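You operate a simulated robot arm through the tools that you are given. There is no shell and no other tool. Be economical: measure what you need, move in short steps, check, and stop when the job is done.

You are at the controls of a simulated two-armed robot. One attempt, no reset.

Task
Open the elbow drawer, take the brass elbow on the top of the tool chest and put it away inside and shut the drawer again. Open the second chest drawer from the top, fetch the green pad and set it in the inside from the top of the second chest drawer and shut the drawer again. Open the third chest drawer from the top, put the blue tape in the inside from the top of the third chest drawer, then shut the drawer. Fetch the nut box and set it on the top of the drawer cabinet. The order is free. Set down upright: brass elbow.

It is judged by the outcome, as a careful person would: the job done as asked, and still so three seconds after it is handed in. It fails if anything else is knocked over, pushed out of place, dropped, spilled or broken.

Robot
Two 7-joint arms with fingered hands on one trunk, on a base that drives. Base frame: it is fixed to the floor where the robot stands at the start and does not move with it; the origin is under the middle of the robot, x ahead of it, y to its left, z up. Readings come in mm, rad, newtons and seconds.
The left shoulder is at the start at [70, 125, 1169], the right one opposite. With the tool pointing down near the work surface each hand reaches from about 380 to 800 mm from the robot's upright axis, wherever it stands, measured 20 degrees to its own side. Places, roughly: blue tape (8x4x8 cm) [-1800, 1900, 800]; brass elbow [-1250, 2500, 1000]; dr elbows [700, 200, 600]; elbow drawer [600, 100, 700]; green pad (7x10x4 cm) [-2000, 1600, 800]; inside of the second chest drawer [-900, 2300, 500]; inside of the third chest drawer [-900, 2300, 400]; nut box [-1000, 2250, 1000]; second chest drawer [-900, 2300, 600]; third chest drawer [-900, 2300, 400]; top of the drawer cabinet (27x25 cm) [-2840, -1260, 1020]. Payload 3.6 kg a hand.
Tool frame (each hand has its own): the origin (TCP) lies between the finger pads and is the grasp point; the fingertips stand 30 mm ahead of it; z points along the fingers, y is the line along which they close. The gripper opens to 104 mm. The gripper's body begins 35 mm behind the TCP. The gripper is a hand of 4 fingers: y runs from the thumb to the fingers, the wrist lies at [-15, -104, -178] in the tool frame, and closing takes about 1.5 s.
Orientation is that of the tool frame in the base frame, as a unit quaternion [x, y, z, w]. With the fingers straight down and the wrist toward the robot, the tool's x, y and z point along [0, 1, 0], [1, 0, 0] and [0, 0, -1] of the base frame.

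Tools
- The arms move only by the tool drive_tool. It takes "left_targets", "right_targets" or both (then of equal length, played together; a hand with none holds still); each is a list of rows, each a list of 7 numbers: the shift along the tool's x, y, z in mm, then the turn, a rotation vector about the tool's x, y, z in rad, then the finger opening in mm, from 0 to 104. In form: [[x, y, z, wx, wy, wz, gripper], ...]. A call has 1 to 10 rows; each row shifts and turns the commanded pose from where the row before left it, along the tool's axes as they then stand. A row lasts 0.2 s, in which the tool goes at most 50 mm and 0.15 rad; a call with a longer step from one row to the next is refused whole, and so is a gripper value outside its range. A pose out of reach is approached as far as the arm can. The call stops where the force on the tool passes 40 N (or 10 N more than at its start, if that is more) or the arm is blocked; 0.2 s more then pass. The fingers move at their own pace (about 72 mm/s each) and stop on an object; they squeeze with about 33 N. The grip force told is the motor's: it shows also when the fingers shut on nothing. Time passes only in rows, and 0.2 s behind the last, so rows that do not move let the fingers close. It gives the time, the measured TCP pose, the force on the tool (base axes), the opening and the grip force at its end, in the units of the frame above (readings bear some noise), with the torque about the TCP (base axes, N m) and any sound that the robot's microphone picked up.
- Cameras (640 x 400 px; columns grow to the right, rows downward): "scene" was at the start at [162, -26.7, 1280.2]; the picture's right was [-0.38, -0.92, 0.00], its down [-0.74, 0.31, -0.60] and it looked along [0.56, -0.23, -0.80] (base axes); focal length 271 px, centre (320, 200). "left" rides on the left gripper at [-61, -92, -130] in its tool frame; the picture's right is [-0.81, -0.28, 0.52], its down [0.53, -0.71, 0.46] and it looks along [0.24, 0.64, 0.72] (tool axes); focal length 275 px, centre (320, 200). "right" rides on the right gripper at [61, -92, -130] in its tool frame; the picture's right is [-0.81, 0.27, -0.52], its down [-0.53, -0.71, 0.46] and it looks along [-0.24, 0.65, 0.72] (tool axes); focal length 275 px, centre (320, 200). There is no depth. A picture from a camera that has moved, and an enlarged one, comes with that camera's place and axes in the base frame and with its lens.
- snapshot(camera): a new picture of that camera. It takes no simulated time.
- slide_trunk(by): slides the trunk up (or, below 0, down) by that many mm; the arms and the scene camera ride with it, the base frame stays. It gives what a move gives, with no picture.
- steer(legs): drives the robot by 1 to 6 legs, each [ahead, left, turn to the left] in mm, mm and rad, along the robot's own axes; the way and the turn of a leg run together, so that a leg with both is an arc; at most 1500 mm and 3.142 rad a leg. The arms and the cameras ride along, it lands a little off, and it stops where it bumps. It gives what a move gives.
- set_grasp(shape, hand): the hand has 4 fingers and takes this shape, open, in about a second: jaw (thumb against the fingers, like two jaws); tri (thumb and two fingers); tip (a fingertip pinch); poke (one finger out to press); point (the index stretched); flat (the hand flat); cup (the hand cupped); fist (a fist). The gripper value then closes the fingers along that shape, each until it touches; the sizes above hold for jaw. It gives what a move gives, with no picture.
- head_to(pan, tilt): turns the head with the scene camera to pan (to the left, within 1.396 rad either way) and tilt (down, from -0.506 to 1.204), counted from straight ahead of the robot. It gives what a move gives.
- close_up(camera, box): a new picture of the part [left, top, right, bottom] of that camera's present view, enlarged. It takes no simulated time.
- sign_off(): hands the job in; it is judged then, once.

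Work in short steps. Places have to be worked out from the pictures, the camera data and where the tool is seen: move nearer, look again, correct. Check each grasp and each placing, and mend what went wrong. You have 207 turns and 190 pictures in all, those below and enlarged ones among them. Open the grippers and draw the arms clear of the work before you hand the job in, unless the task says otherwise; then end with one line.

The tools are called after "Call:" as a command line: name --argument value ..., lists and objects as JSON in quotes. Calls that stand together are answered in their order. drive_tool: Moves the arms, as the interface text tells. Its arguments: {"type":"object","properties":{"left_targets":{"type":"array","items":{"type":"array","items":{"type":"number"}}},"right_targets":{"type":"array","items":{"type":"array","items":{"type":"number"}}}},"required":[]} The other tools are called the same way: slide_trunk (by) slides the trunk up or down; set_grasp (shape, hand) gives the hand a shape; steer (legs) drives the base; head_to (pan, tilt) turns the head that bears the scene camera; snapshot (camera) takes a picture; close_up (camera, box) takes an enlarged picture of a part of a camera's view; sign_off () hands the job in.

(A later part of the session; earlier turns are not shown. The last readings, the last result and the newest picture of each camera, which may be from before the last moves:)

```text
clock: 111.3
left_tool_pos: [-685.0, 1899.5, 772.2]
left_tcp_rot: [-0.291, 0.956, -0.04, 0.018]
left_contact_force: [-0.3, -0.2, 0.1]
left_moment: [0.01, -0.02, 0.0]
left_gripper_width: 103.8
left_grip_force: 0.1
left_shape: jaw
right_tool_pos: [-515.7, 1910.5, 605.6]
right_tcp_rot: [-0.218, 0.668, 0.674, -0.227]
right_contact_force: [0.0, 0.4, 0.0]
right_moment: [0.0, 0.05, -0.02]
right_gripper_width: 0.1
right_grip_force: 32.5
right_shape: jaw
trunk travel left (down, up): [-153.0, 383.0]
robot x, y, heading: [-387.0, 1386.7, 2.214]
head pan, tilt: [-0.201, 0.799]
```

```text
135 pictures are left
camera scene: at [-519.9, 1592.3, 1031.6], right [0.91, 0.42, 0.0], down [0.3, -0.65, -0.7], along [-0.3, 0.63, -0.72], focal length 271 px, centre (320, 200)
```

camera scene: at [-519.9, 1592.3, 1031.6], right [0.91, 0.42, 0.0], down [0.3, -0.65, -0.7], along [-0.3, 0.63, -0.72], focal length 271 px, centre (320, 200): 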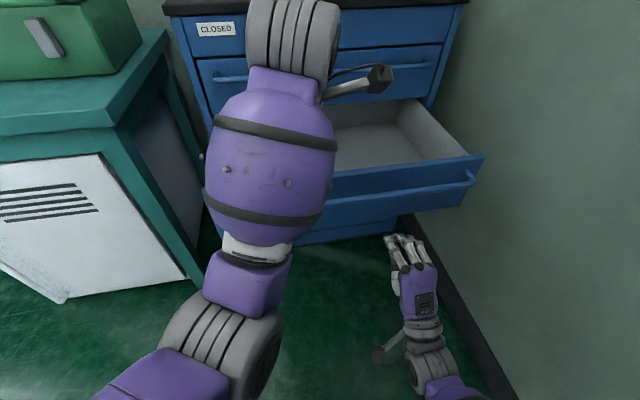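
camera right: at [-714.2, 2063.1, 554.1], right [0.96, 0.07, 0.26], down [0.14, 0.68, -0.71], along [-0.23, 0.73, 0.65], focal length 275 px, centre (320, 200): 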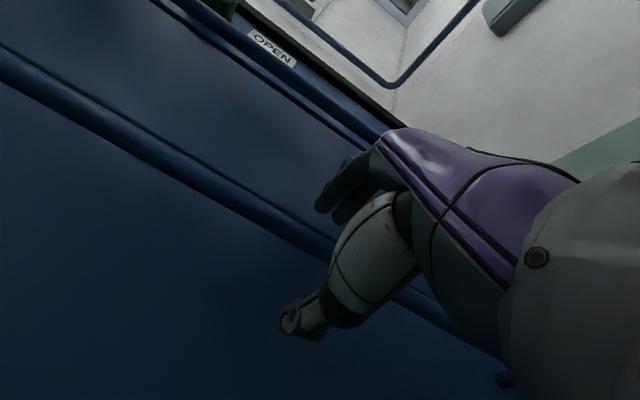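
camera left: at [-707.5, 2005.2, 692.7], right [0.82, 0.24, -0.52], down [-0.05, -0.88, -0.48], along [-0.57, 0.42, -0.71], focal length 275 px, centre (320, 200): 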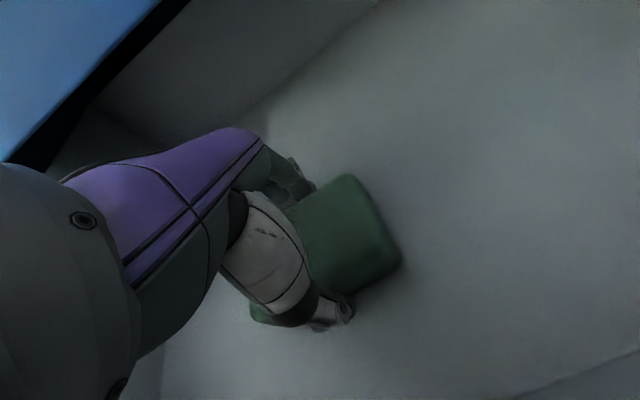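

The left hand is crossed in front of the body; I move it left and then back and up, out of the way.

Call:
drive_tool --left_targets '[[40, 0, 0, 0, 0, 0, 104], [45, 0, 0, 0, 0, 0, 104], [45, 0, 0, 0, 0, 0, 104], [45, 0, 0, 0, 0, 0, 104], [45, -20, -20, 0, 0, 0, 104], [10, -40, -20, 0, 0, 0, 104], [0, -40, -20, 0, 0, 0, 104], [0, -40, -30, 0, 0, 0, 104], [0, -40, -30, 0, 0, 0, 104]]'

Call:
snapshot --camera "scene"

```text
refused: row 5 steps farther than a row can; nothing moved
```

```text
134 pictures are left
camera scene: at [-519.9, 1592.3, 1031.6], right [0.91, 0.42, 0.0], down [0.3, -0.65, -0.7], along [-0.3, 0.63, -0.72], focal length 271 px, centre (320, 200)
```

scene: 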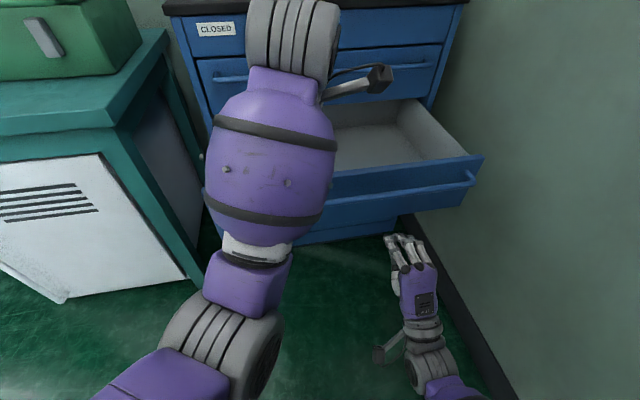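

One row was too long; I repeat with smaller steps.

Call:
drive_tool --left_targets '[[40, 0, 0, 0, 0, 0, 104], [45, 0, 0, 0, 0, 0, 104], [45, 0, 0, 0, 0, 0, 104], [45, 0, 0, 0, 0, 0, 104], [30, -20, -20, 0, 0, 0, 104], [10, -40, -20, 0, 0, 0, 104], [0, -40, -20, 0, 0, 0, 104], [0, -38, -30, 0, 0, 0, 104], [0, -38, -30, 0, 0, 0, 104]]'

Call:
snapshot --camera "scene"

```text
clock: 113.3
left_tool_pos: [-861.7, 1784.4, 767.5]
left_tcp_rot: [-0.291, 0.956, -0.038, 0.017]
left_contact_force: [0.3, 0.5, -0.5]
left_moment: [-0.02, 0.0, 0.03]
left_gripper_width: 103.6
left_grip_force: 0.0
left_shape: jaw
left hand out of reach, approached as far as the arm can: row 1, 2, 5, 6, 7, 8, 9
right_tool_pos: [-516.0, 1909.7, 604.7]
right_tcp_rot: [-0.218, 0.669, 0.674, -0.226]
right_contact_force: [0.2, -0.8, -0.1]
right_moment: [-0.01, -0.02, 0.0]
right_gripper_width: 0.0
right_grip_force: 32.8
right_shape: jaw
trunk travel left (down, up): [-153.0, 383.0]
robot x, y, heading: [-389.1, 1386.7, 2.207]
head pan, tilt: [-0.201, 0.799]
```

```text
133 pictures are left
camera scene: at [-519.9, 1592.3, 1031.6], right [0.91, 0.42, 0.0], down [0.3, -0.65, -0.7], along [-0.3, 0.63, -0.72], focal length 271 px, centre (320, 200)
```

scene: 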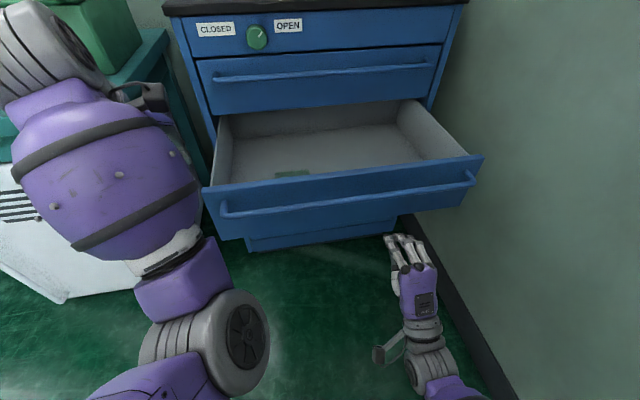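

The left hand is still far ahead; I try pulling it straight back.

Call:
drive_tool --left_targets '[[0, -30, 10, 0, 0, 0, 104], [0, -30, 0, 0, 0, 0, 104], [0, -30, 0, 0, 0, 0, 104], [0, -30, 0, 0, 0, 0, 104], [0, -30, 0, 0, 0, 0, 104]]'

Call:
snapshot --camera "scene"

```text
clock: 114.5
left_tool_pos: [-863.4, 1784.9, 766.9]
left_tcp_rot: [-0.292, 0.955, -0.038, 0.017]
left_contact_force: [0.3, 0.5, -0.3]
left_moment: [0.04, 0.0, 0.0]
left_gripper_width: 103.7
left_grip_force: 0.1
left_shape: jaw
left hand out of reach, approached as far as the arm can: row 1, 2, 3, 4, 5
right_tool_pos: [-515.2, 1909.5, 604.4]
right_tcp_rot: [-0.218, 0.669, 0.674, -0.226]
right_contact_force: [0.2, 0.2, 0.3]
right_moment: [0.01, 0.01, -0.03]
right_gripper_width: 0.2
right_grip_force: 32.9
right_shape: jaw
trunk travel left (down, up): [-153.0, 383.0]
robot x, y, heading: [-388.6, 1386.6, 2.21]
head pan, tilt: [-0.201, 0.799]
```

```text
132 pictures are left
camera scene: at [-519.9, 1592.3, 1031.6], right [0.91, 0.42, 0.0], down [0.3, -0.65, -0.7], along [-0.3, 0.63, -0.72], focal length 271 px, centre (320, 200)
```

scene: 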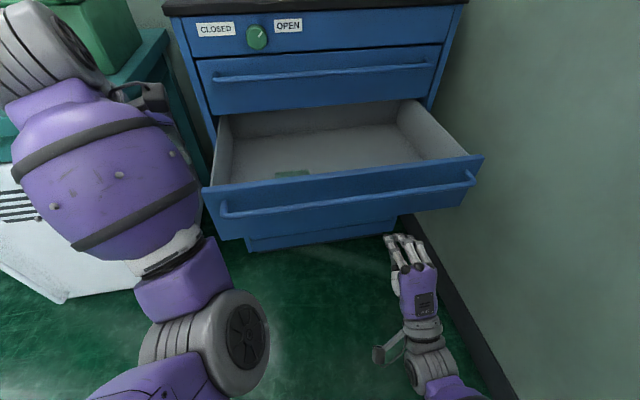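

The left arm sits at a joint limit, but clear of the chest for a short drive. I push the drawer by driving 140 mm and then extending the right arm.

Call:
steer --legs '[[140, 0, 0]]'

Call:
snapshot --camera "scene"

```text
clock: 115.9
left_tool_pos: [-943.4, 1898.9, 766.2]
left_tcp_rot: [-0.29, 0.956, -0.038, 0.017]
left_contact_force: [-0.7, 0.6, -0.7]
left_moment: [-0.01, 0.02, 0.03]
left_gripper_width: 103.6
left_grip_force: 0.0
left_shape: jaw
right_tool_pos: [-595.2, 2021.7, 605.6]
right_tcp_rot: [-0.218, 0.669, 0.674, -0.225]
right_contact_force: [-0.5, 0.8, -0.7]
right_moment: [0.02, 0.01, 0.0]
right_gripper_width: 0.0
right_grip_force: 33.1
right_shape: jaw
trunk travel left (down, up): [-153.0, 383.0]
robot x, y, heading: [-473.3, 1498.5, 2.204]
head pan, tilt: [-0.201, 0.799]
```

```text
131 pictures are left
camera scene: at [-601.8, 1704.4, 1031.5], right [0.91, 0.42, 0.0], down [0.3, -0.65, -0.7], along [-0.29, 0.63, -0.72], focal length 271 px, centre (320, 200)
```

scene: 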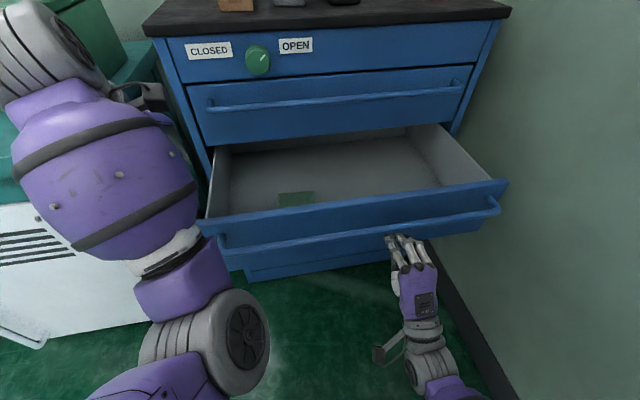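

The fingertips are now just at the panel. I extend the right arm forward.

Call:
drive_tool --right_targets '[[0, 0, 30, 0, 0, 0, 0], [0, 0, 30, 0, 0, 0, 0], [0, 0, 30, 0, 0, 0, 0], [0, 0, 30, 0, 0, 0, 0], [0, 0, 30, 0, 0, 0, 0], [0, 0, 30, 0, 0, 0, 0], [0, 0, 30, 0, 0, 0, 0]]'

Call:
snapshot --camera "scene"

```text
clock: 117.5
left_tool_pos: [-943.4, 1898.5, 766.6]
left_tcp_rot: [-0.289, 0.956, -0.039, 0.017]
left_contact_force: [-0.1, 0.6, 0.8]
left_moment: [-0.03, 0.01, 0.02]
left_gripper_width: 103.8
left_grip_force: 0.0
left_shape: jaw
right_tool_pos: [-721.8, 2191.6, 609.8]
right_tcp_rot: [-0.217, 0.668, 0.675, -0.225]
right_contact_force: [0.4, 0.4, -0.2]
right_moment: [0.04, 0.02, -0.01]
right_gripper_width: 0.0
right_grip_force: 32.8
right_shape: jaw
trunk travel left (down, up): [-153.0, 383.0]
robot x, y, heading: [-465.6, 1499.3, 2.204]
head pan, tilt: [-0.201, 0.799]
```

```text
130 pictures are left
camera scene: at [-601.8, 1704.1, 1031.7], right [0.91, 0.42, 0.0], down [0.3, -0.65, -0.7], along [-0.29, 0.63, -0.72], focal length 271 px, centre (320, 200)
```

scene: 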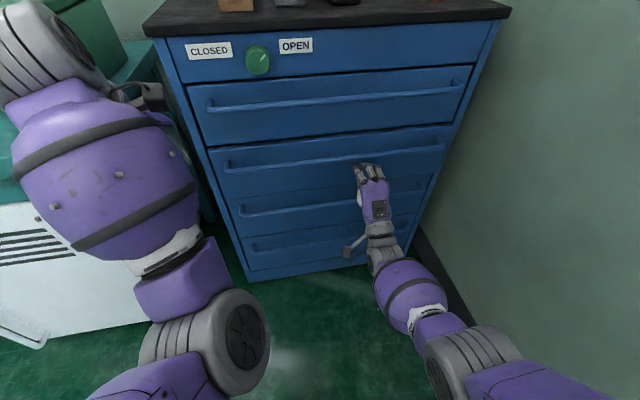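

The drawer is nearly or fully shut; I push on until there is contact force.

Call:
drive_tool --right_targets '[[0, 0, 15, 0, 0, 0, 0], [0, 0, 15, 0, 0, 0, 0], [0, 0, 15, 0, 0, 0, 0], [0, 0, 15, 0, 0, 0, 0]]'

Call:
close_up --camera "scene" --box '[180, 60, 500, 280]'

```text
clock: 118.3
left_tool_pos: [-941.9, 1897.9, 765.5]
left_tcp_rot: [-0.29, 0.956, -0.038, 0.017]
left_contact_force: [-0.3, -0.3, -0.3]
left_moment: [0.0, -0.03, -0.03]
left_gripper_width: 103.8
left_grip_force: 0.0
left_shape: jaw
right_tool_pos: [-739.1, 2214.2, 608.0]
right_tcp_rot: [-0.219, 0.673, 0.67, -0.224]
right_contact_force: [7.5, -8.5, -6.2]
right_moment: [0.23, 0.25, -0.16]
right_gripper_width: 0.0
right_grip_force: 33.2
right_shape: jaw
right hand out of reach, approached as far as the arm can: row 3, 4
trunk travel left (down, up): [-153.0, 383.0]
robot x, y, heading: [-470.4, 1497.9, 2.199]
head pan, tilt: [-0.201, 0.799]
stopped in row 4 (right hand): the force on the tool passed its limit at 46 N (the readings are from after the stop); the commanded pose is now the measured one
```

```text
1.82 times, centred on (340, 170) of scene
camera zoom: at [-601.1, 1704.0, 1031.6], right [0.91, 0.42, 0.0], down [0.3, -0.65, -0.7], along [-0.29, 0.63, -0.72], focal length 492 px, centre (284, 254)
```

zoom: 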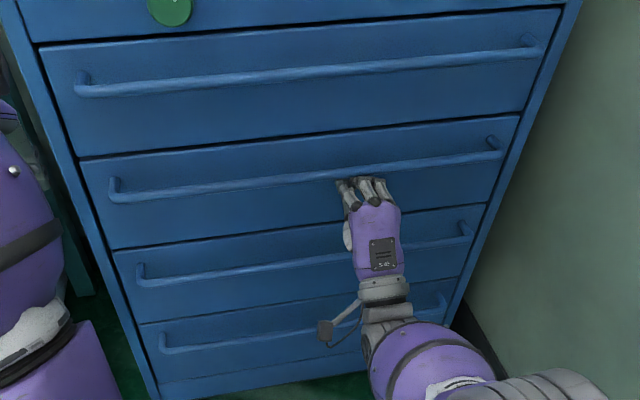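

Drawer 2 is shut. I go straight on to the third handle (z≈483): back the right hand off, lower trunk and hand, and open the fingers.

Call:
drive_tool --right_targets '[[0, 0, -35, 0, 0, 0, 30], [0, 0, -45, 0, 0, 0, 70], [0, -13, 0, 0, 0, 0, 70], [0, -12, 0, 0, 0, 0, 70]]'

Call:
slide_trunk --by -100

Call:
snapshot --camera "scene"

Call:
snapshot --camera "right"

```text
clock: 119.3
left_tool_pos: [-942.4, 1897.5, 765.5]
left_tcp_rot: [-0.29, 0.956, -0.038, 0.017]
left_contact_force: [-0.5, 0.2, -0.1]
left_moment: [0.0, 0.03, 0.01]
left_gripper_width: 103.8
left_grip_force: 0.0
left_shape: jaw
right_tool_pos: [-691.6, 2149.1, 585.2]
right_tcp_rot: [-0.219, 0.672, 0.671, -0.224]
right_contact_force: [-0.2, -0.2, -0.5]
right_moment: [0.0, -0.05, 0.02]
right_gripper_width: 69.5
right_grip_force: 0.1
right_shape: jaw
trunk travel left (down, up): [-153.0, 383.0]
robot x, y, heading: [-468.2, 1501.5, 2.209]
head pan, tilt: [-0.201, 0.799]
```

```text
clock: 120.7
left_tool_pos: [-951.9, 1909.2, 620.0]
left_tcp_rot: [-0.289, 0.954, -0.077, 0.03]
left_contact_force: [-0.6, 0.3, -0.2]
left_moment: [0.02, 0.0, 0.0]
left_gripper_width: 103.7
left_grip_force: 0.1
left_shape: jaw
right_tool_pos: [-694.8, 2151.3, 485.1]
right_tcp_rot: [-0.218, 0.672, 0.672, -0.223]
right_contact_force: [0.0, -0.8, 0.1]
right_moment: [0.02, -0.02, -0.01]
right_gripper_width: 69.4
right_grip_force: 0.0
right_shape: jaw
trunk travel left (down, up): [-53.0, 483.0]
robot x, y, heading: [-468.6, 1500.5, 2.201]
head pan, tilt: [-0.201, 0.799]
```

```text
128 pictures are left
camera scene: at [-622.3, 1732.6, 921.0], right [0.91, 0.42, 0.0], down [0.3, -0.65, -0.7], along [-0.29, 0.63, -0.72], focal length 271 px, centre (320, 200)
```

scene: 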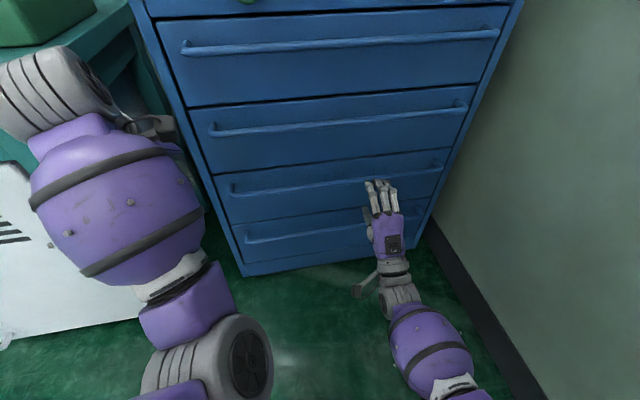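

```text
127 pictures are left
camera right: at [-665.0, 2009.0, 394.1], right [0.96, 0.07, 0.27], down [0.15, 0.68, -0.72], along [-0.23, 0.73, 0.64], focal length 275 px, centre (320, 200)
```

right: 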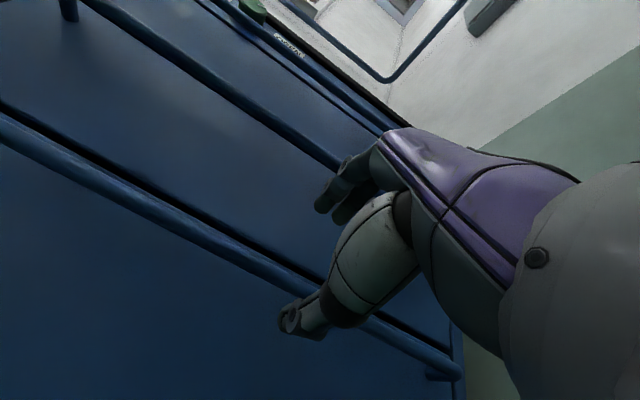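

The third bar lies about 100 mm ahead and ~10 mm above the hand's centre. I raise a bit, drive 45 mm, then extend the rest.

Call:
drive_tool --right_targets '[[0, 10, 0, 0, 0, 0, 70]]'

Call:
steer --legs '[[45, 0, 0]]'

Call:
drive_tool --right_targets '[[0, 0, 20, 0, 0, 0, 70], [0, 0, 20, 0, 0, 0, 70], [0, 0, 5, 0, 0, 0, 70]]'

Call:
snapshot --camera "right"

Call:
close_up --camera "scene" --box '[280, 80, 480, 280]'

```text
clock: 121.1
left_tool_pos: [-952.1, 1910.4, 619.8]
left_tcp_rot: [-0.29, 0.954, -0.077, 0.03]
left_contact_force: [0.3, 0.9, -0.1]
left_moment: [0.0, 0.01, 0.02]
left_gripper_width: 103.9
left_grip_force: 0.1
left_shape: jaw
right_tool_pos: [-692.4, 2151.3, 495.3]
right_tcp_rot: [-0.218, 0.672, 0.671, -0.224]
right_contact_force: [-0.9, -0.7, -0.4]
right_moment: [0.03, 0.01, 0.04]
right_gripper_width: 69.7
right_grip_force: 0.1
right_shape: jaw
trunk travel left (down, up): [-53.0, 483.0]
robot x, y, heading: [-471.8, 1497.5, 2.208]
head pan, tilt: [-0.201, 0.799]
```

```text
clock: 122.0
left_tool_pos: [-979.7, 1947.9, 620.5]
left_tcp_rot: [-0.289, 0.954, -0.077, 0.03]
left_contact_force: [-1.2, 0.0, -0.3]
left_moment: [0.0, -0.02, 0.02]
left_gripper_width: 103.9
left_grip_force: 0.0
left_shape: jaw
right_tool_pos: [-719.9, 2187.7, 495.6]
right_tcp_rot: [-0.218, 0.672, 0.671, -0.225]
right_contact_force: [0.0, 0.5, -0.3]
right_moment: [0.01, -0.01, -0.01]
right_gripper_width: 69.9
right_grip_force: 0.1
right_shape: jaw
trunk travel left (down, up): [-53.0, 483.0]
robot x, y, heading: [-498.4, 1532.5, 2.205]
head pan, tilt: [-0.201, 0.799]
```

```text
clock: 122.8
left_tool_pos: [-980.0, 1947.7, 619.6]
left_tcp_rot: [-0.289, 0.954, -0.077, 0.031]
left_contact_force: [-0.4, -0.2, 1.2]
left_moment: [-0.04, -0.02, 0.01]
left_gripper_width: 103.7
left_grip_force: 0.0
left_shape: jaw
right_tool_pos: [-744.7, 2224.6, 495.1]
right_tcp_rot: [-0.219, 0.671, 0.671, -0.225]
right_contact_force: [10.3, -13.1, 0.5]
right_moment: [0.13, 0.1, -0.03]
right_gripper_width: 69.0
right_grip_force: 0.0
right_shape: jaw
trunk travel left (down, up): [-53.0, 483.0]
robot x, y, heading: [-499.4, 1536.5, 2.204]
head pan, tilt: [-0.201, 0.799]
```

```text
126 pictures are left
camera right: at [-717.9, 2082.3, 403.5], right [0.96, 0.07, 0.27], down [0.15, 0.68, -0.72], along [-0.23, 0.73, 0.64], focal length 275 px, centre (320, 200)
```

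right: 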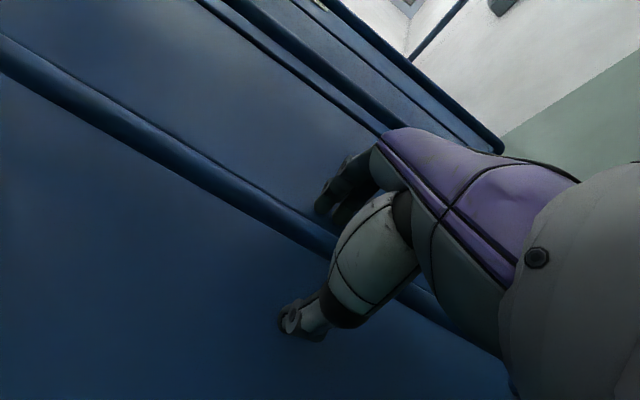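

```text
2.00 times, centred on (380, 180) of scene
camera zoom: at [-648.8, 1768.9, 921.2], right [0.91, 0.42, 0.0], down [0.3, -0.65, -0.7], along [-0.29, 0.63, -0.72], focal length 542 px, centre (200, 240)
```

zoom: 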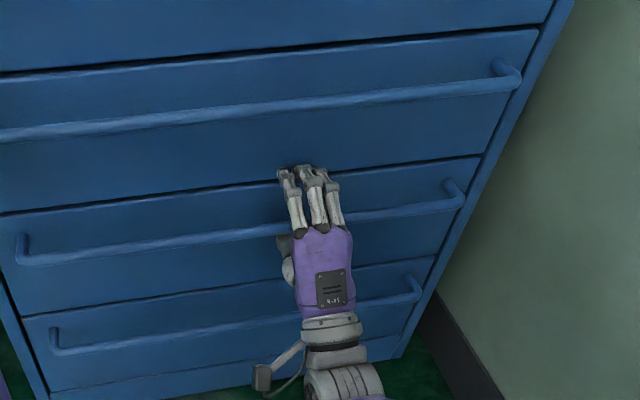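

The bar is inside the hand as before. I back off a few mm, close, and then pull with the base.

Call:
drive_tool --right_targets '[[0, 0, -6, 0, 0, 0, 70], [0, 0, 0, 0, 0, 0, 0], [0, 0, 0, 0, 0, 0, 0], [0, 0, 0, 0, 0, 0, 0], [0, 0, 0, 0, 0, 0, 0], [0, 0, 0, 0, 0, 0, 0], [0, 0, 0, 0, 0, 0, 0]]'

Call:
steer --legs '[[-270, 0, 0]]'

Call:
snapshot --camera "scene"

```text
clock: 124.4
left_tool_pos: [-980.4, 1948.6, 619.2]
left_tcp_rot: [-0.289, 0.954, -0.079, 0.031]
left_contact_force: [0.8, -0.6, -0.9]
left_moment: [0.0, 0.01, 0.02]
left_gripper_width: 104.1
left_grip_force: 0.0
left_shape: jaw
right_tool_pos: [-742.2, 2220.1, 492.0]
right_tcp_rot: [-0.219, 0.673, 0.669, -0.224]
right_contact_force: [-3.6, 1.4, -13.0]
right_moment: [0.05, 0.07, 0.0]
right_gripper_width: 0.0
right_grip_force: 33.0
right_shape: jaw
trunk travel left (down, up): [-53.0, 483.0]
robot x, y, heading: [-492.9, 1531.1, 2.203]
head pan, tilt: [-0.201, 0.799]
```

```text
clock: 126.3
left_tool_pos: [-819.9, 1732.7, 620.2]
left_tcp_rot: [-0.288, 0.954, -0.079, 0.031]
left_contact_force: [0.2, -0.5, 0.2]
left_moment: [0.01, 0.02, 0.0]
left_gripper_width: 103.6
left_grip_force: 0.1
left_shape: jaw
right_tool_pos: [-580.8, 2005.1, 495.5]
right_tcp_rot: [-0.216, 0.673, 0.671, -0.223]
right_contact_force: [-5.6, -2.5, -14.2]
right_moment: [0.04, 0.1, -0.04]
right_gripper_width: 0.3
right_grip_force: 33.1
right_shape: jaw
trunk travel left (down, up): [-53.0, 483.0]
robot x, y, heading: [-336.7, 1318.5, 2.201]
head pan, tilt: [-0.201, 0.799]
```

```text
124 pictures are left
camera scene: at [-489.8, 1553.6, 920.5], right [0.91, 0.42, 0.0], down [0.3, -0.65, -0.7], along [-0.29, 0.63, -0.72], focal length 271 px, centre (320, 200)
```

scene: 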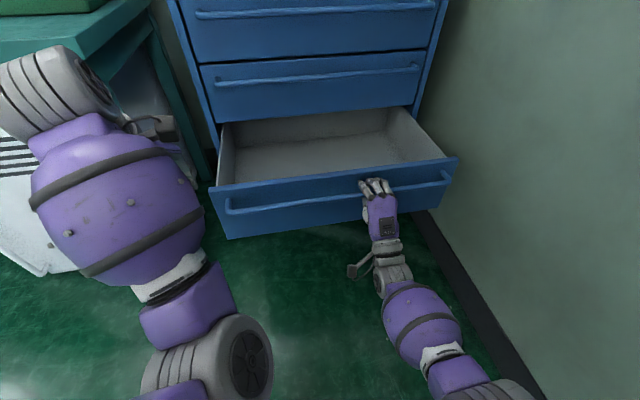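

Drawer 3 is open about 265 mm. I release, retract the right hand, and raise the trunk for the trip to the table.

Call:
drive_tool --right_targets '[[0, 0, 0, 0, 0, 0, 80], [0, 0, 0, 0, 0, 0, 80], [0, 0, 0, 0, 0, 0, 80], [0, 0, 0, 0, 0, 0, 80], [0, 0, -35, 0, 0, 0, 80], [0, 0, -35, 0, 0, 0, 80], [0, 0, -20, 0, 0, 0, 80]]'

Call:
slide_trunk --by 350

Call:
drive_tool --right_targets '[[0, 40, 0, 0, 0, 0, 80], [0, 40, 0, 0, 0, 0, 80], [0, 40, -10, 0, 0, 0, 80], [0, 40, -20, 0, 0, 0, 80], [0, 40, -20, 0, 0, 0, 80]]' --left_targets '[[0, 0, -20, 0, 0, 0, 104], [0, 0, -20, 0, 0, 0, 104], [0, 0, -20, 0, 0, 0, 104], [0, 0, -20, 0, 0, 0, 104], [0, 0, -20, 0, 0, 0, 104]]'

Call:
snapshot --camera "scene"

```text
clock: 127.9
left_tool_pos: [-818.3, 1731.8, 619.0]
left_tcp_rot: [-0.289, 0.954, -0.077, 0.032]
left_contact_force: [0.6, 0.3, 0.2]
left_moment: [-0.04, -0.02, 0.0]
left_gripper_width: 104.0
left_grip_force: 0.0
left_shape: jaw
right_tool_pos: [-526.9, 1931.2, 495.7]
right_tcp_rot: [-0.216, 0.673, 0.672, -0.223]
right_contact_force: [-0.4, -0.5, 1.0]
right_moment: [0.02, 0.02, -0.01]
right_gripper_width: 79.9
right_grip_force: 0.1
right_shape: jaw
trunk travel left (down, up): [-53.0, 483.0]
robot x, y, heading: [-340.4, 1316.4, 2.205]
head pan, tilt: [-0.201, 0.799]
```

```text
clock: 131.3
left_tool_pos: [-818.1, 1732.1, 969.6]
left_tcp_rot: [-0.287, 0.954, -0.078, 0.032]
left_contact_force: [0.5, -0.2, 0.0]
left_moment: [0.0, 0.01, -0.02]
left_gripper_width: 103.6
left_grip_force: 0.1
left_shape: jaw
right_tool_pos: [-527.3, 1931.4, 845.3]
right_tcp_rot: [-0.217, 0.673, 0.671, -0.223]
right_contact_force: [0.1, 0.2, -0.9]
right_moment: [-0.06, -0.03, -0.02]
right_gripper_width: 80.0
right_grip_force: 0.0
right_shape: jaw
trunk travel left (down, up): [-403.0, 133.0]
robot x, y, heading: [-337.8, 1316.6, 2.197]
head pan, tilt: [-0.201, 0.799]
```

```text
clock: 132.5
left_tool_pos: [-827.9, 1745.4, 1070.0]
left_tcp_rot: [-0.287, 0.954, -0.077, 0.031]
left_contact_force: [-1.0, -0.1, -0.4]
left_moment: [0.02, 0.01, -0.01]
left_gripper_width: 103.9
left_grip_force: 0.1
left_shape: jaw
right_tool_pos: [-495.7, 1891.2, 1045.6]
right_tcp_rot: [-0.217, 0.673, 0.671, -0.224]
right_contact_force: [-0.1, -0.4, -0.2]
right_moment: [-0.01, 0.01, 0.01]
right_gripper_width: 79.8
right_grip_force: 0.1
right_shape: jaw
trunk travel left (down, up): [-403.0, 133.0]
robot x, y, heading: [-337.9, 1314.4, 2.205]
head pan, tilt: [-0.201, 0.799]
```

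```text
123 pictures are left
camera scene: at [-427.6, 1468.4, 1289.9], right [0.91, 0.42, 0.0], down [0.3, -0.65, -0.7], along [-0.29, 0.63, -0.72], focal length 271 px, centre (320, 200)
```

scene: 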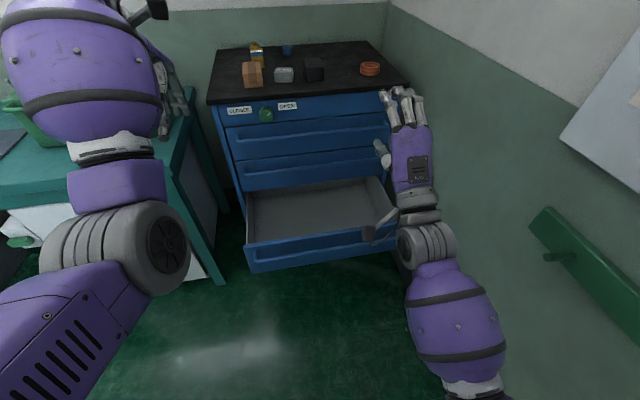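

Both arms are clear. I strafe left to the table and approach the blue tape.

Call:
steer --legs '[[0, 757, 0], [480, 0, 0]]'

Call:
drive_tool --left_targets '[[0, 0, 0, -0.08, 0, 0, 104], [0, 0, 0, -0.08, 0, 0, 104]]'

Call:
head_to --pan 0.0 --tilt 0.8

Call:
snapshot --camera "scene"

Call:
snapshot --camera "left"

```text
clock: 142.0
left_tool_pos: [-1711.2, 1706.9, 1069.2]
left_tcp_rot: [-0.282, 0.956, -0.078, 0.03]
left_contact_force: [-0.6, 0.4, -0.6]
left_moment: [0.0, 0.0, 0.01]
left_gripper_width: 103.6
left_grip_force: 0.0
left_shape: jaw
right_tool_pos: [-1376.9, 1850.7, 1043.9]
right_tcp_rot: [-0.213, 0.674, 0.673, -0.218]
right_contact_force: [0.4, 1.3, -0.1]
right_moment: [0.01, 0.0, 0.0]
right_gripper_width: 80.0
right_grip_force: 0.1
right_shape: jaw
trunk travel left (down, up): [-403.0, 133.0]
robot x, y, heading: [-1221.4, 1272.6, 2.188]
head pan, tilt: [-0.201, 0.799]
```

```text
clock: 142.6
left_tool_pos: [-1711.1, 1708.1, 1070.6]
left_tcp_rot: [-0.283, 0.959, -0.001, 0.008]
left_contact_force: [-0.3, -0.2, 0.0]
left_moment: [0.0, -0.02, 0.01]
left_gripper_width: 103.9
left_grip_force: 0.2
left_shape: jaw
right_tool_pos: [-1377.1, 1848.5, 1044.1]
right_tcp_rot: [-0.212, 0.674, 0.673, -0.218]
right_contact_force: [1.1, 0.6, -0.8]
right_moment: [0.01, 0.01, 0.0]
right_gripper_width: 79.8
right_grip_force: 0.1
right_shape: jaw
trunk travel left (down, up): [-403.0, 133.0]
robot x, y, heading: [-1222.7, 1270.9, 2.19]
head pan, tilt: [-0.201, 0.799]
```

```text
clock: 143.3
left_tool_pos: [-1710.9, 1708.3, 1068.7]
left_tcp_rot: [-0.283, 0.959, -0.002, 0.008]
left_contact_force: [-0.4, -1.1, 0.0]
left_moment: [-0.02, 0.0, 0.05]
left_gripper_width: 103.6
left_grip_force: 0.1
left_shape: jaw
right_tool_pos: [-1376.6, 1849.2, 1044.0]
right_tcp_rot: [-0.211, 0.674, 0.673, -0.218]
right_contact_force: [0.3, -0.5, 0.0]
right_moment: [0.0, 0.04, 0.01]
right_gripper_width: 79.6
right_grip_force: 0.0
right_shape: jaw
trunk travel left (down, up): [-403.0, 133.0]
robot x, y, heading: [-1227.2, 1275.4, 2.185]
head pan, tilt: [0.0, 0.799]
```

```text
122 pictures are left
camera scene: at [-1326.9, 1418.0, 1289.8], right [0.81, 0.58, 0.0], down [0.42, -0.58, -0.7], along [-0.4, 0.57, -0.72], focal length 271 px, centre (320, 200)
```

scene: 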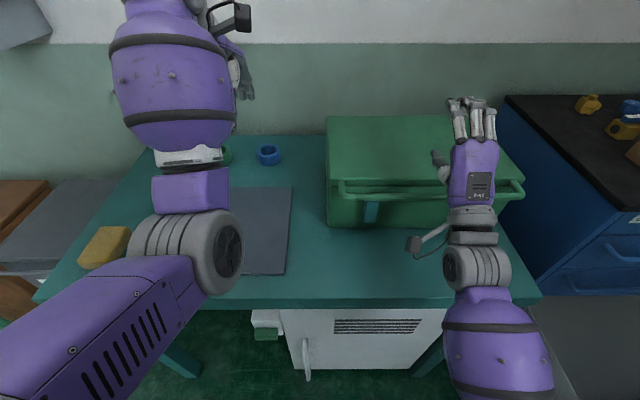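

```text
121 pictures are left
camera left: at [-1611.4, 1662.8, 1201.3], right [0.84, 0.21, -0.5], down [-0.05, -0.89, -0.46], along [-0.54, 0.41, -0.73], focal length 275 px, centre (320, 200)
```

left: 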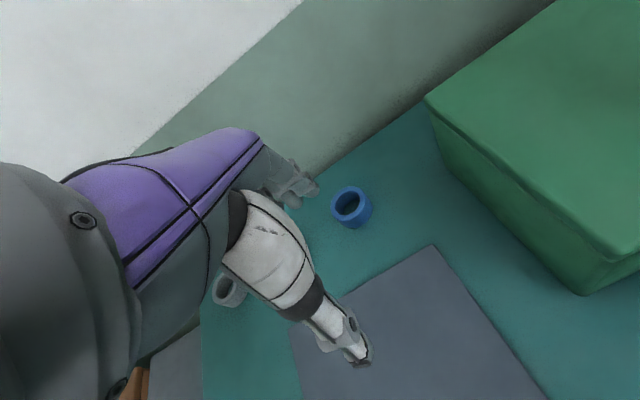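

Both views agree: blue tape at (-1835,1868), z≈800. I drive 90 mm closer, then move the left hand above it.

Call:
steer --legs '[[90, 0, 0]]'

Call:
drive_tool --left_targets '[[4, 28, 30, 0, 0, 0, 104], [4, 28, 35, 0, 0, 0, 104], [0, 28, 35, 0, 0, 0, 104], [0, 28, 35, 0, 0, 0, 104]]'

Call:
snapshot --camera "scene"

Call:
snapshot --camera "left"

```text
clock: 144.4
left_tool_pos: [-1761.5, 1778.5, 1070.4]
left_tcp_rot: [-0.283, 0.959, -0.001, 0.008]
left_contact_force: [0.1, 0.1, 0.9]
left_moment: [-0.01, 0.0, 0.0]
left_gripper_width: 103.9
left_grip_force: 0.0
left_shape: jaw
right_tool_pos: [-1427.2, 1920.7, 1043.3]
right_tcp_rot: [-0.213, 0.674, 0.673, -0.218]
right_contact_force: [0.6, 0.2, -0.8]
right_moment: [0.04, -0.01, 0.02]
right_gripper_width: 79.8
right_grip_force: 0.1
right_shape: jaw
trunk travel left (down, up): [-403.0, 133.0]
robot x, y, heading: [-1273.9, 1344.3, 2.191]
head pan, tilt: [0.0, 0.799]
```

```text
clock: 145.4
left_tool_pos: [-1827.6, 1867.9, 934.2]
left_tcp_rot: [-0.283, 0.959, -0.001, 0.008]
left_contact_force: [-0.1, 0.1, -1.1]
left_moment: [0.02, 0.0, 0.02]
left_gripper_width: 103.8
left_grip_force: 0.1
left_shape: jaw
right_tool_pos: [-1427.5, 1920.8, 1043.0]
right_tcp_rot: [-0.213, 0.674, 0.673, -0.219]
right_contact_force: [0.5, -0.1, 0.1]
right_moment: [0.01, -0.01, -0.02]
right_gripper_width: 79.9
right_grip_force: 0.1
right_shape: jaw
trunk travel left (down, up): [-403.0, 133.0]
robot x, y, heading: [-1277.1, 1341.7, 2.191]
head pan, tilt: [0.0, 0.799]
```

```text
120 pictures are left
camera scene: at [-1377.7, 1489.2, 1289.8], right [0.81, 0.58, 0.0], down [0.42, -0.58, -0.7], along [-0.4, 0.57, -0.72], focal length 271 px, centre (320, 200)
```

scene: 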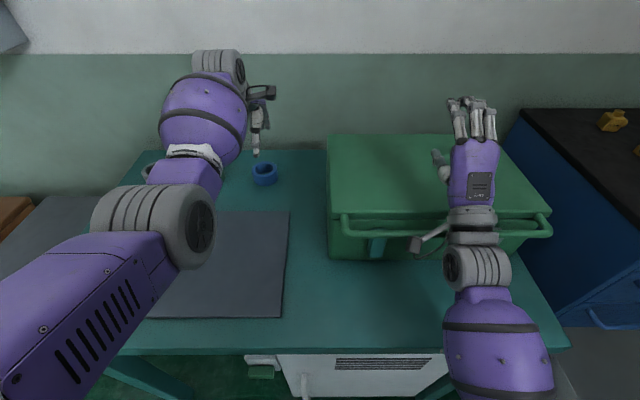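

```text
119 pictures are left
camera left: at [-1727.5, 1824.4, 1065.6], right [0.84, 0.21, -0.5], down [-0.05, -0.89, -0.46], along [-0.54, 0.41, -0.73], focal length 275 px, centre (320, 200)
```

left: 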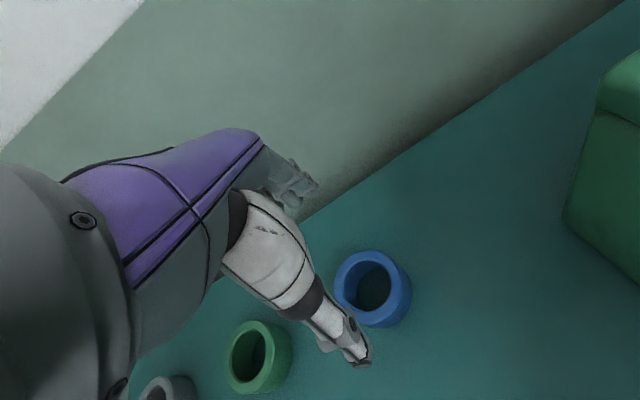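

The hand is right over the tape. I descend to z≈813 and close on it.

Call:
drive_tool --left_targets '[[0, 0, 40, 0, 0, 0, 104], [0, 0, 40, 0, 0, 0, 104], [0, 0, 25, 0, 0, 0, 104], [0, 0, 15, 0, 0, 0, 104], [0, 0, 0, 0, 0, 0, 60], [0, 0, 0, 0, 0, 0, 60], [0, 0, 0, 0, 0, 0, 60], [0, 0, 0, 0, 0, 0, 60], [0, 0, 0, 0, 0, 0, 60]]'

Call:
snapshot --camera "left"

```text
clock: 147.4
left_tool_pos: [-1825.9, 1869.2, 813.7]
left_tcp_rot: [-0.283, 0.959, -0.001, 0.007]
left_contact_force: [-0.2, -0.5, -0.9]
left_moment: [-0.01, 0.03, 0.01]
left_gripper_width: 60.8
left_grip_force: 32.0
left_shape: jaw
right_tool_pos: [-1428.3, 1920.1, 1044.3]
right_tcp_rot: [-0.213, 0.674, 0.673, -0.218]
right_contact_force: [-0.2, 0.3, 0.4]
right_moment: [-0.01, -0.02, -0.01]
right_gripper_width: 79.9
right_grip_force: 0.1
right_shape: jaw
trunk travel left (down, up): [-403.0, 133.0]
robot x, y, heading: [-1277.2, 1343.1, 2.192]
head pan, tilt: [0.0, 0.799]
```

```text
118 pictures are left
camera left: at [-1726.4, 1823.7, 944.8], right [0.84, 0.21, -0.5], down [-0.05, -0.89, -0.46], along [-0.54, 0.41, -0.73], focal length 275 px, centre (320, 200)
```

left: 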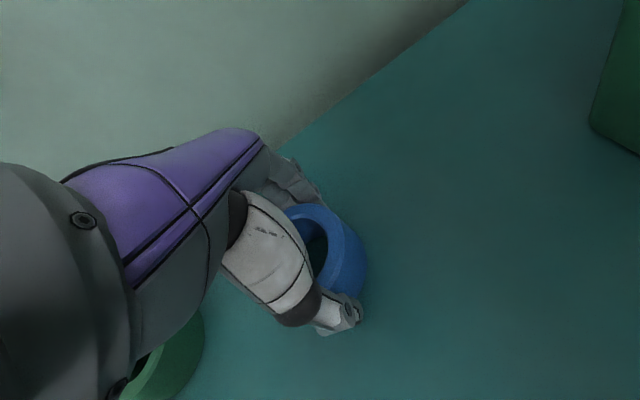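

I command a tighter grip and lift.

Call:
drive_tool --left_targets '[[0, 0, 0, 0, 0, 0, 40], [0, 0, 0, 0, 0, 0, 40], [0, 0, -30, 0, 0, 0, 40], [0, 0, -40, 0, 0, 0, 40], [0, 0, -40, 0, 0, 0, 40], [0, -20, -40, 0, 0, 0, 40], [0, -30, -30, 0, 0, 0, 40]]'

Call:
snapshot --camera "left"

Call:
snapshot --camera "scene"

```text
clock: 149.0
left_tool_pos: [-1797.6, 1826.6, 995.4]
left_tcp_rot: [-0.283, 0.959, -0.001, 0.007]
left_contact_force: [0.7, -0.1, -0.5]
left_moment: [-0.01, 0.02, -0.02]
left_gripper_width: 60.6
left_grip_force: 33.1
left_shape: jaw
right_tool_pos: [-1426.8, 1919.4, 1044.2]
right_tcp_rot: [-0.212, 0.674, 0.673, -0.219]
right_contact_force: [-0.1, -0.4, 0.2]
right_moment: [-0.02, -0.04, -0.04]
right_gripper_width: 79.9
right_grip_force: 0.1
right_shape: jaw
trunk travel left (down, up): [-403.0, 133.0]
robot x, y, heading: [-1275.4, 1348.8, 2.196]
head pan, tilt: [0.0, 0.799]
```

```text
117 pictures are left
camera left: at [-1699.3, 1780.6, 1127.3], right [0.84, 0.21, -0.5], down [-0.05, -0.89, -0.46], along [-0.54, 0.41, -0.73], focal length 275 px, centre (320, 200)
```

left: 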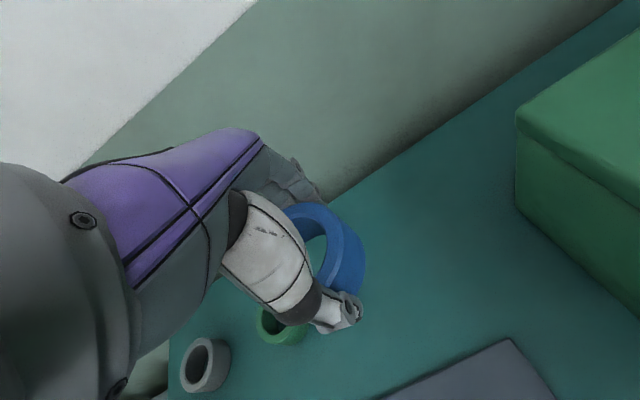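

```text
116 pictures are left
camera scene: at [-1377.2, 1488.5, 1289.9], right [0.81, 0.58, 0.0], down [0.42, -0.58, -0.7], along [-0.4, 0.57, -0.72], focal length 271 px, centre (320, 200)
```

scene: 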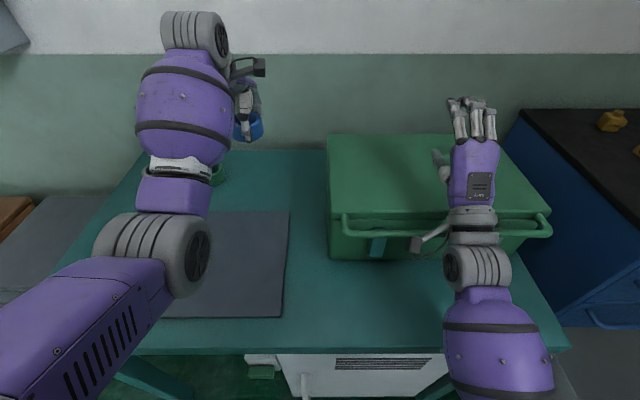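

The tape is held. I drive back and right to stand in front of the open third drawer.

Call:
steer --legs '[[-471, 0, 0], [0, -734, 0]]'

Call:
head_to --pan 0.0 --tilt 0.9

Call:
snapshot --camera "scene"

```text
clock: 158.3
left_tool_pos: [-920.2, 1865.8, 996.5]
left_tcp_rot: [-0.283, 0.959, -0.001, 0.008]
left_contact_force: [0.4, -1.2, -0.9]
left_moment: [0.04, 0.01, 0.01]
left_gripper_width: 60.8
left_grip_force: 32.8
left_shape: jaw
right_tool_pos: [-549.2, 1958.3, 1043.9]
right_tcp_rot: [-0.212, 0.674, 0.673, -0.218]
right_contact_force: [-0.1, 0.6, -0.9]
right_moment: [-0.01, 0.04, -0.02]
right_gripper_width: 79.9
right_grip_force: 0.1
right_shape: jaw
trunk travel left (down, up): [-403.0, 133.0]
robot x, y, heading: [-398.1, 1377.3, 2.189]
head pan, tilt: [0.0, 0.799]
```

```text
clock: 159.0
left_tool_pos: [-922.6, 1864.8, 994.5]
left_tcp_rot: [-0.282, 0.959, -0.001, 0.008]
left_contact_force: [0.9, 0.3, -1.4]
left_moment: [0.01, -0.03, 0.0]
left_gripper_width: 60.9
left_grip_force: 33.0
left_shape: jaw
right_tool_pos: [-550.5, 1957.8, 1044.6]
right_tcp_rot: [-0.212, 0.674, 0.673, -0.218]
right_contact_force: [-0.7, 0.3, -0.5]
right_moment: [0.0, 0.03, -0.01]
right_gripper_width: 80.1
right_grip_force: 0.0
right_shape: jaw
trunk travel left (down, up): [-403.0, 133.0]
robot x, y, heading: [-401.6, 1384.1, 2.187]
head pan, tilt: [0.0, 0.901]
```

```text
115 pictures are left
camera scene: at [-497.4, 1523.0, 1281.9], right [0.82, 0.58, 0.0], down [0.45, -0.64, -0.62], along [-0.36, 0.51, -0.78], focal length 271 px, centre (320, 200)
```

scene: 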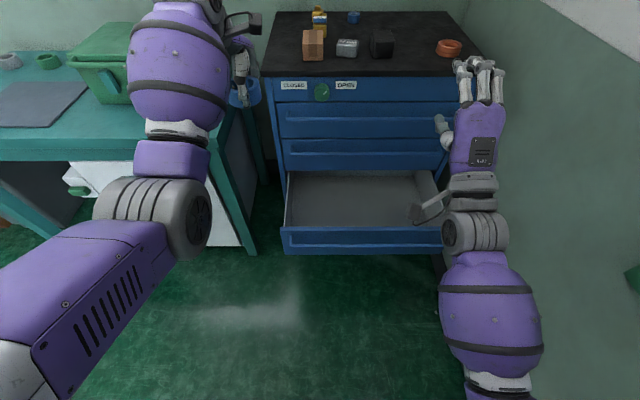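

I first move the left hand right and back relative to the body, then drive 200 mm ahead so it hangs over the drawer.

Call:
drive_tool --left_targets '[[-35, -25, 0, 0, 0, 0, 40], [-35, -25, 0, 0, 0, 0, 40], [-35, -25, 0, 0, 0, 0, 40], [-35, -25, 0, 0, 0, 0, 40], [-30, -15, 0, 0, 0, 0, 40]]'

Call:
steer --legs '[[200, 0, 0.015]]'

Call:
snapshot --camera "scene"

```text
clock: 160.2
left_tool_pos: [-715.5, 1860.4, 999.7]
left_tcp_rot: [-0.283, 0.959, -0.001, 0.006]
left_contact_force: [-0.1, 1.2, -0.9]
left_moment: [0.01, 0.05, 0.01]
left_gripper_width: 60.6
left_grip_force: 32.8
left_shape: jaw
right_tool_pos: [-549.2, 1960.1, 1043.3]
right_tcp_rot: [-0.213, 0.674, 0.673, -0.219]
right_contact_force: [-0.1, -1.3, 1.1]
right_moment: [-0.01, 0.0, 0.0]
right_gripper_width: 79.9
right_grip_force: 0.1
right_shape: jaw
trunk travel left (down, up): [-403.0, 133.0]
robot x, y, heading: [-398.1, 1382.9, 2.188]
head pan, tilt: [0.0, 0.901]
```

```text
clock: 161.8
left_tool_pos: [-842.6, 2019.7, 998.4]
left_tcp_rot: [-0.291, 0.957, -0.002, 0.007]
left_contact_force: [-0.1, -0.9, -1.1]
left_moment: [-0.01, -0.04, -0.03]
left_gripper_width: 60.8
left_grip_force: 32.9
left_shape: jaw
right_tool_pos: [-677.5, 2119.4, 1043.6]
right_tcp_rot: [-0.217, 0.673, 0.671, -0.223]
right_contact_force: [-0.7, -0.7, 0.2]
right_moment: [-0.05, 0.01, 0.0]
right_gripper_width: 79.7
right_grip_force: 0.0
right_shape: jaw
trunk travel left (down, up): [-403.0, 133.0]
robot x, y, heading: [-512.2, 1547.6, 2.204]
head pan, tilt: [0.0, 0.901]
```

```text
114 pictures are left
camera scene: at [-618.4, 1685.5, 1281.8], right [0.81, 0.59, 0.0], down [0.47, -0.63, -0.62], along [-0.37, 0.5, -0.78], focal length 271 px, centre (320, 200)
```

scene: 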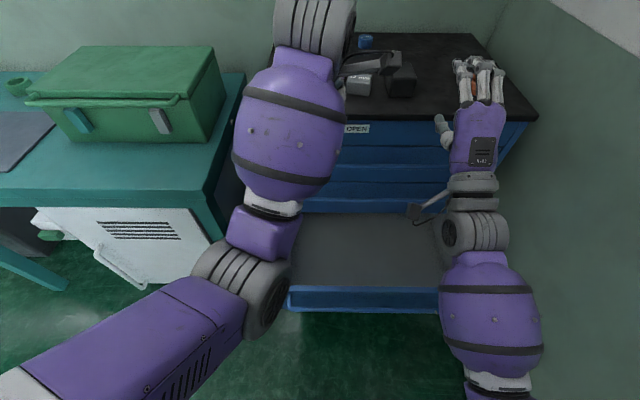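

The hand is over the open drawer at the right depth. I lower the trunk 200 mm, shift slightly right and descend with the arm.

Call:
slide_trunk --by -200

Call:
drive_tool --left_targets '[[-40, 0, 0, 0, 0, 0, 40], [0, 0, 40, 0, 0, 0, 40], [0, 0, 40, 0, 0, 0, 40], [0, 0, 40, 0, 0, 0, 40], [0, 0, 40, 0, 0, 0, 40], [0, 0, 40, 0, 0, 0, 40]]'

Call:
snapshot --camera "scene"

Call:
snapshot --camera "left"

```text
clock: 164.0
left_tool_pos: [-843.0, 2017.8, 798.9]
left_tcp_rot: [-0.291, 0.957, -0.001, 0.007]
left_contact_force: [-0.6, -0.3, -1.4]
left_moment: [0.0, 0.0, 0.0]
left_gripper_width: 60.5
left_grip_force: 32.8
left_shape: jaw
right_tool_pos: [-678.4, 2118.6, 844.4]
right_tcp_rot: [-0.218, 0.672, 0.671, -0.224]
right_contact_force: [-0.2, 0.2, -0.4]
right_moment: [-0.04, 0.01, 0.03]
right_gripper_width: 79.7
right_grip_force: 0.0
right_shape: jaw
trunk travel left (down, up): [-203.0, 333.0]
robot x, y, heading: [-517.1, 1547.8, 2.205]
head pan, tilt: [0.0, 0.901]
```

```text
clock: 165.4
left_tool_pos: [-807.3, 2040.9, 598.4]
left_tcp_rot: [-0.29, 0.957, 0.0, 0.008]
left_contact_force: [-0.5, -0.4, -1.1]
left_moment: [0.01, 0.0, 0.03]
left_gripper_width: 60.5
left_grip_force: 32.7
left_shape: jaw
right_tool_pos: [-677.9, 2119.0, 843.3]
right_tcp_rot: [-0.217, 0.673, 0.671, -0.223]
right_contact_force: [-0.5, -0.9, -0.5]
right_moment: [0.0, 0.0, 0.02]
right_gripper_width: 80.0
right_grip_force: 0.0
right_shape: jaw
trunk travel left (down, up): [-203.0, 333.0]
robot x, y, heading: [-516.5, 1545.0, 2.205]
head pan, tilt: [0.0, 0.901]
```

```text
113 pictures are left
camera scene: at [-647.8, 1725.3, 1080.4], right [0.81, 0.59, 0.0], down [0.46, -0.63, -0.62], along [-0.37, 0.5, -0.78], focal length 271 px, centre (320, 200)
```

scene: 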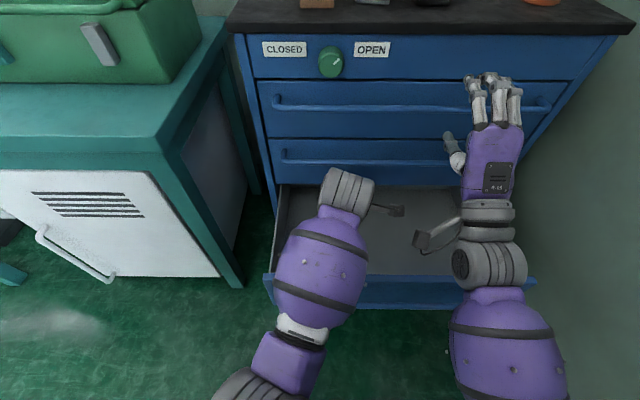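

```text
112 pictures are left
camera left: at [-707.1, 1997.2, 729.9], right [0.83, 0.22, -0.5], down [-0.04, -0.89, -0.46], along [-0.55, 0.4, -0.73], focal length 275 px, centre (320, 200)
```

left: 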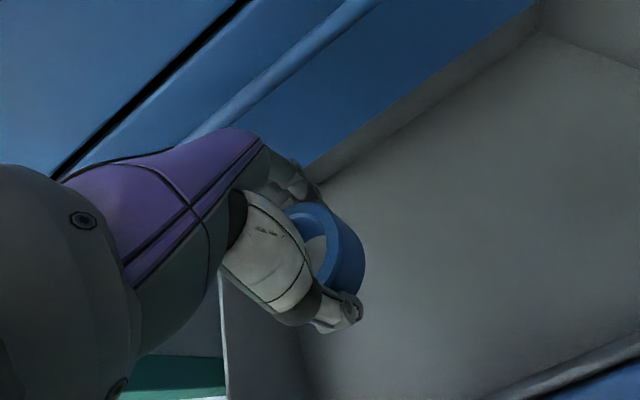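

Clear on all sides. I lower further toward the drawer floor.

Call:
drive_tool --left_targets '[[0, 0, 35, 0, 0, 0, 40], [0, 0, 35, 0, 0, 0, 40], [0, 0, 25, 0, 0, 0, 40], [0, 0, 20, 0, 0, 0, 40], [0, 0, 15, 0, 0, 0, 40]]'

Call:
snapshot --camera "scene"

Call:
snapshot --camera "left"

```text
clock: 166.6
left_tool_pos: [-806.2, 2042.3, 468.6]
left_tcp_rot: [-0.29, 0.957, 0.0, 0.008]
left_contact_force: [0.4, 0.2, 0.0]
left_moment: [0.03, 0.0, 0.0]
left_gripper_width: 60.0
left_grip_force: 32.9
left_shape: jaw
right_tool_pos: [-677.5, 2118.7, 844.4]
right_tcp_rot: [-0.218, 0.672, 0.671, -0.224]
right_contact_force: [-0.1, 0.9, -0.6]
right_moment: [-0.01, -0.04, 0.0]
right_gripper_width: 79.8
right_grip_force: 0.1
right_shape: jaw
trunk travel left (down, up): [-203.0, 333.0]
robot x, y, heading: [-516.6, 1545.2, 2.203]
head pan, tilt: [0.0, 0.901]
```

```text
111 pictures are left
camera scene: at [-647.8, 1725.3, 1080.4], right [0.81, 0.59, 0.0], down [0.46, -0.63, -0.62], along [-0.37, 0.5, -0.78], focal length 271 px, centre (320, 200)
```

scene: 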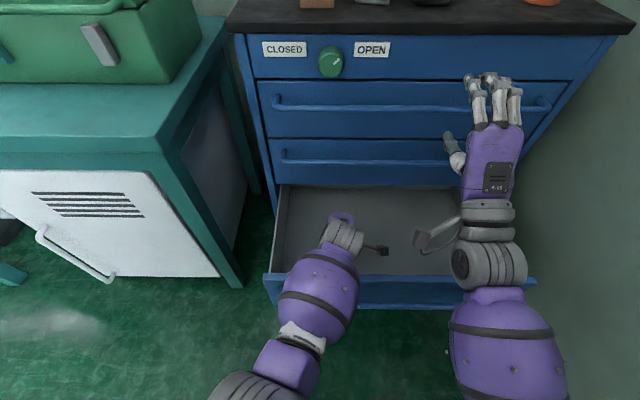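

```text
110 pictures are left
camera left: at [-705.6, 1998.7, 600.0], right [0.83, 0.22, -0.5], down [-0.04, -0.89, -0.46], along [-0.55, 0.4, -0.73], focal length 275 px, centre (320, 200)
```

left: 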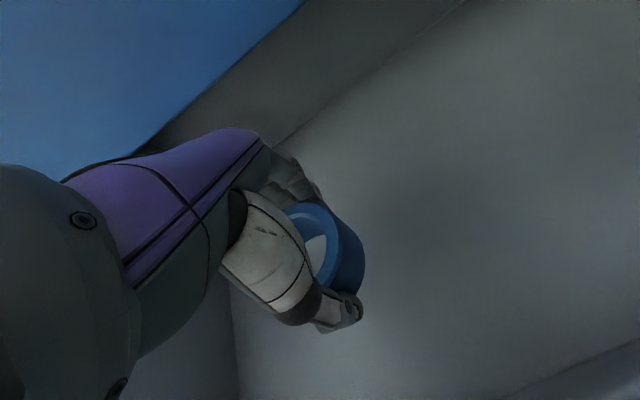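

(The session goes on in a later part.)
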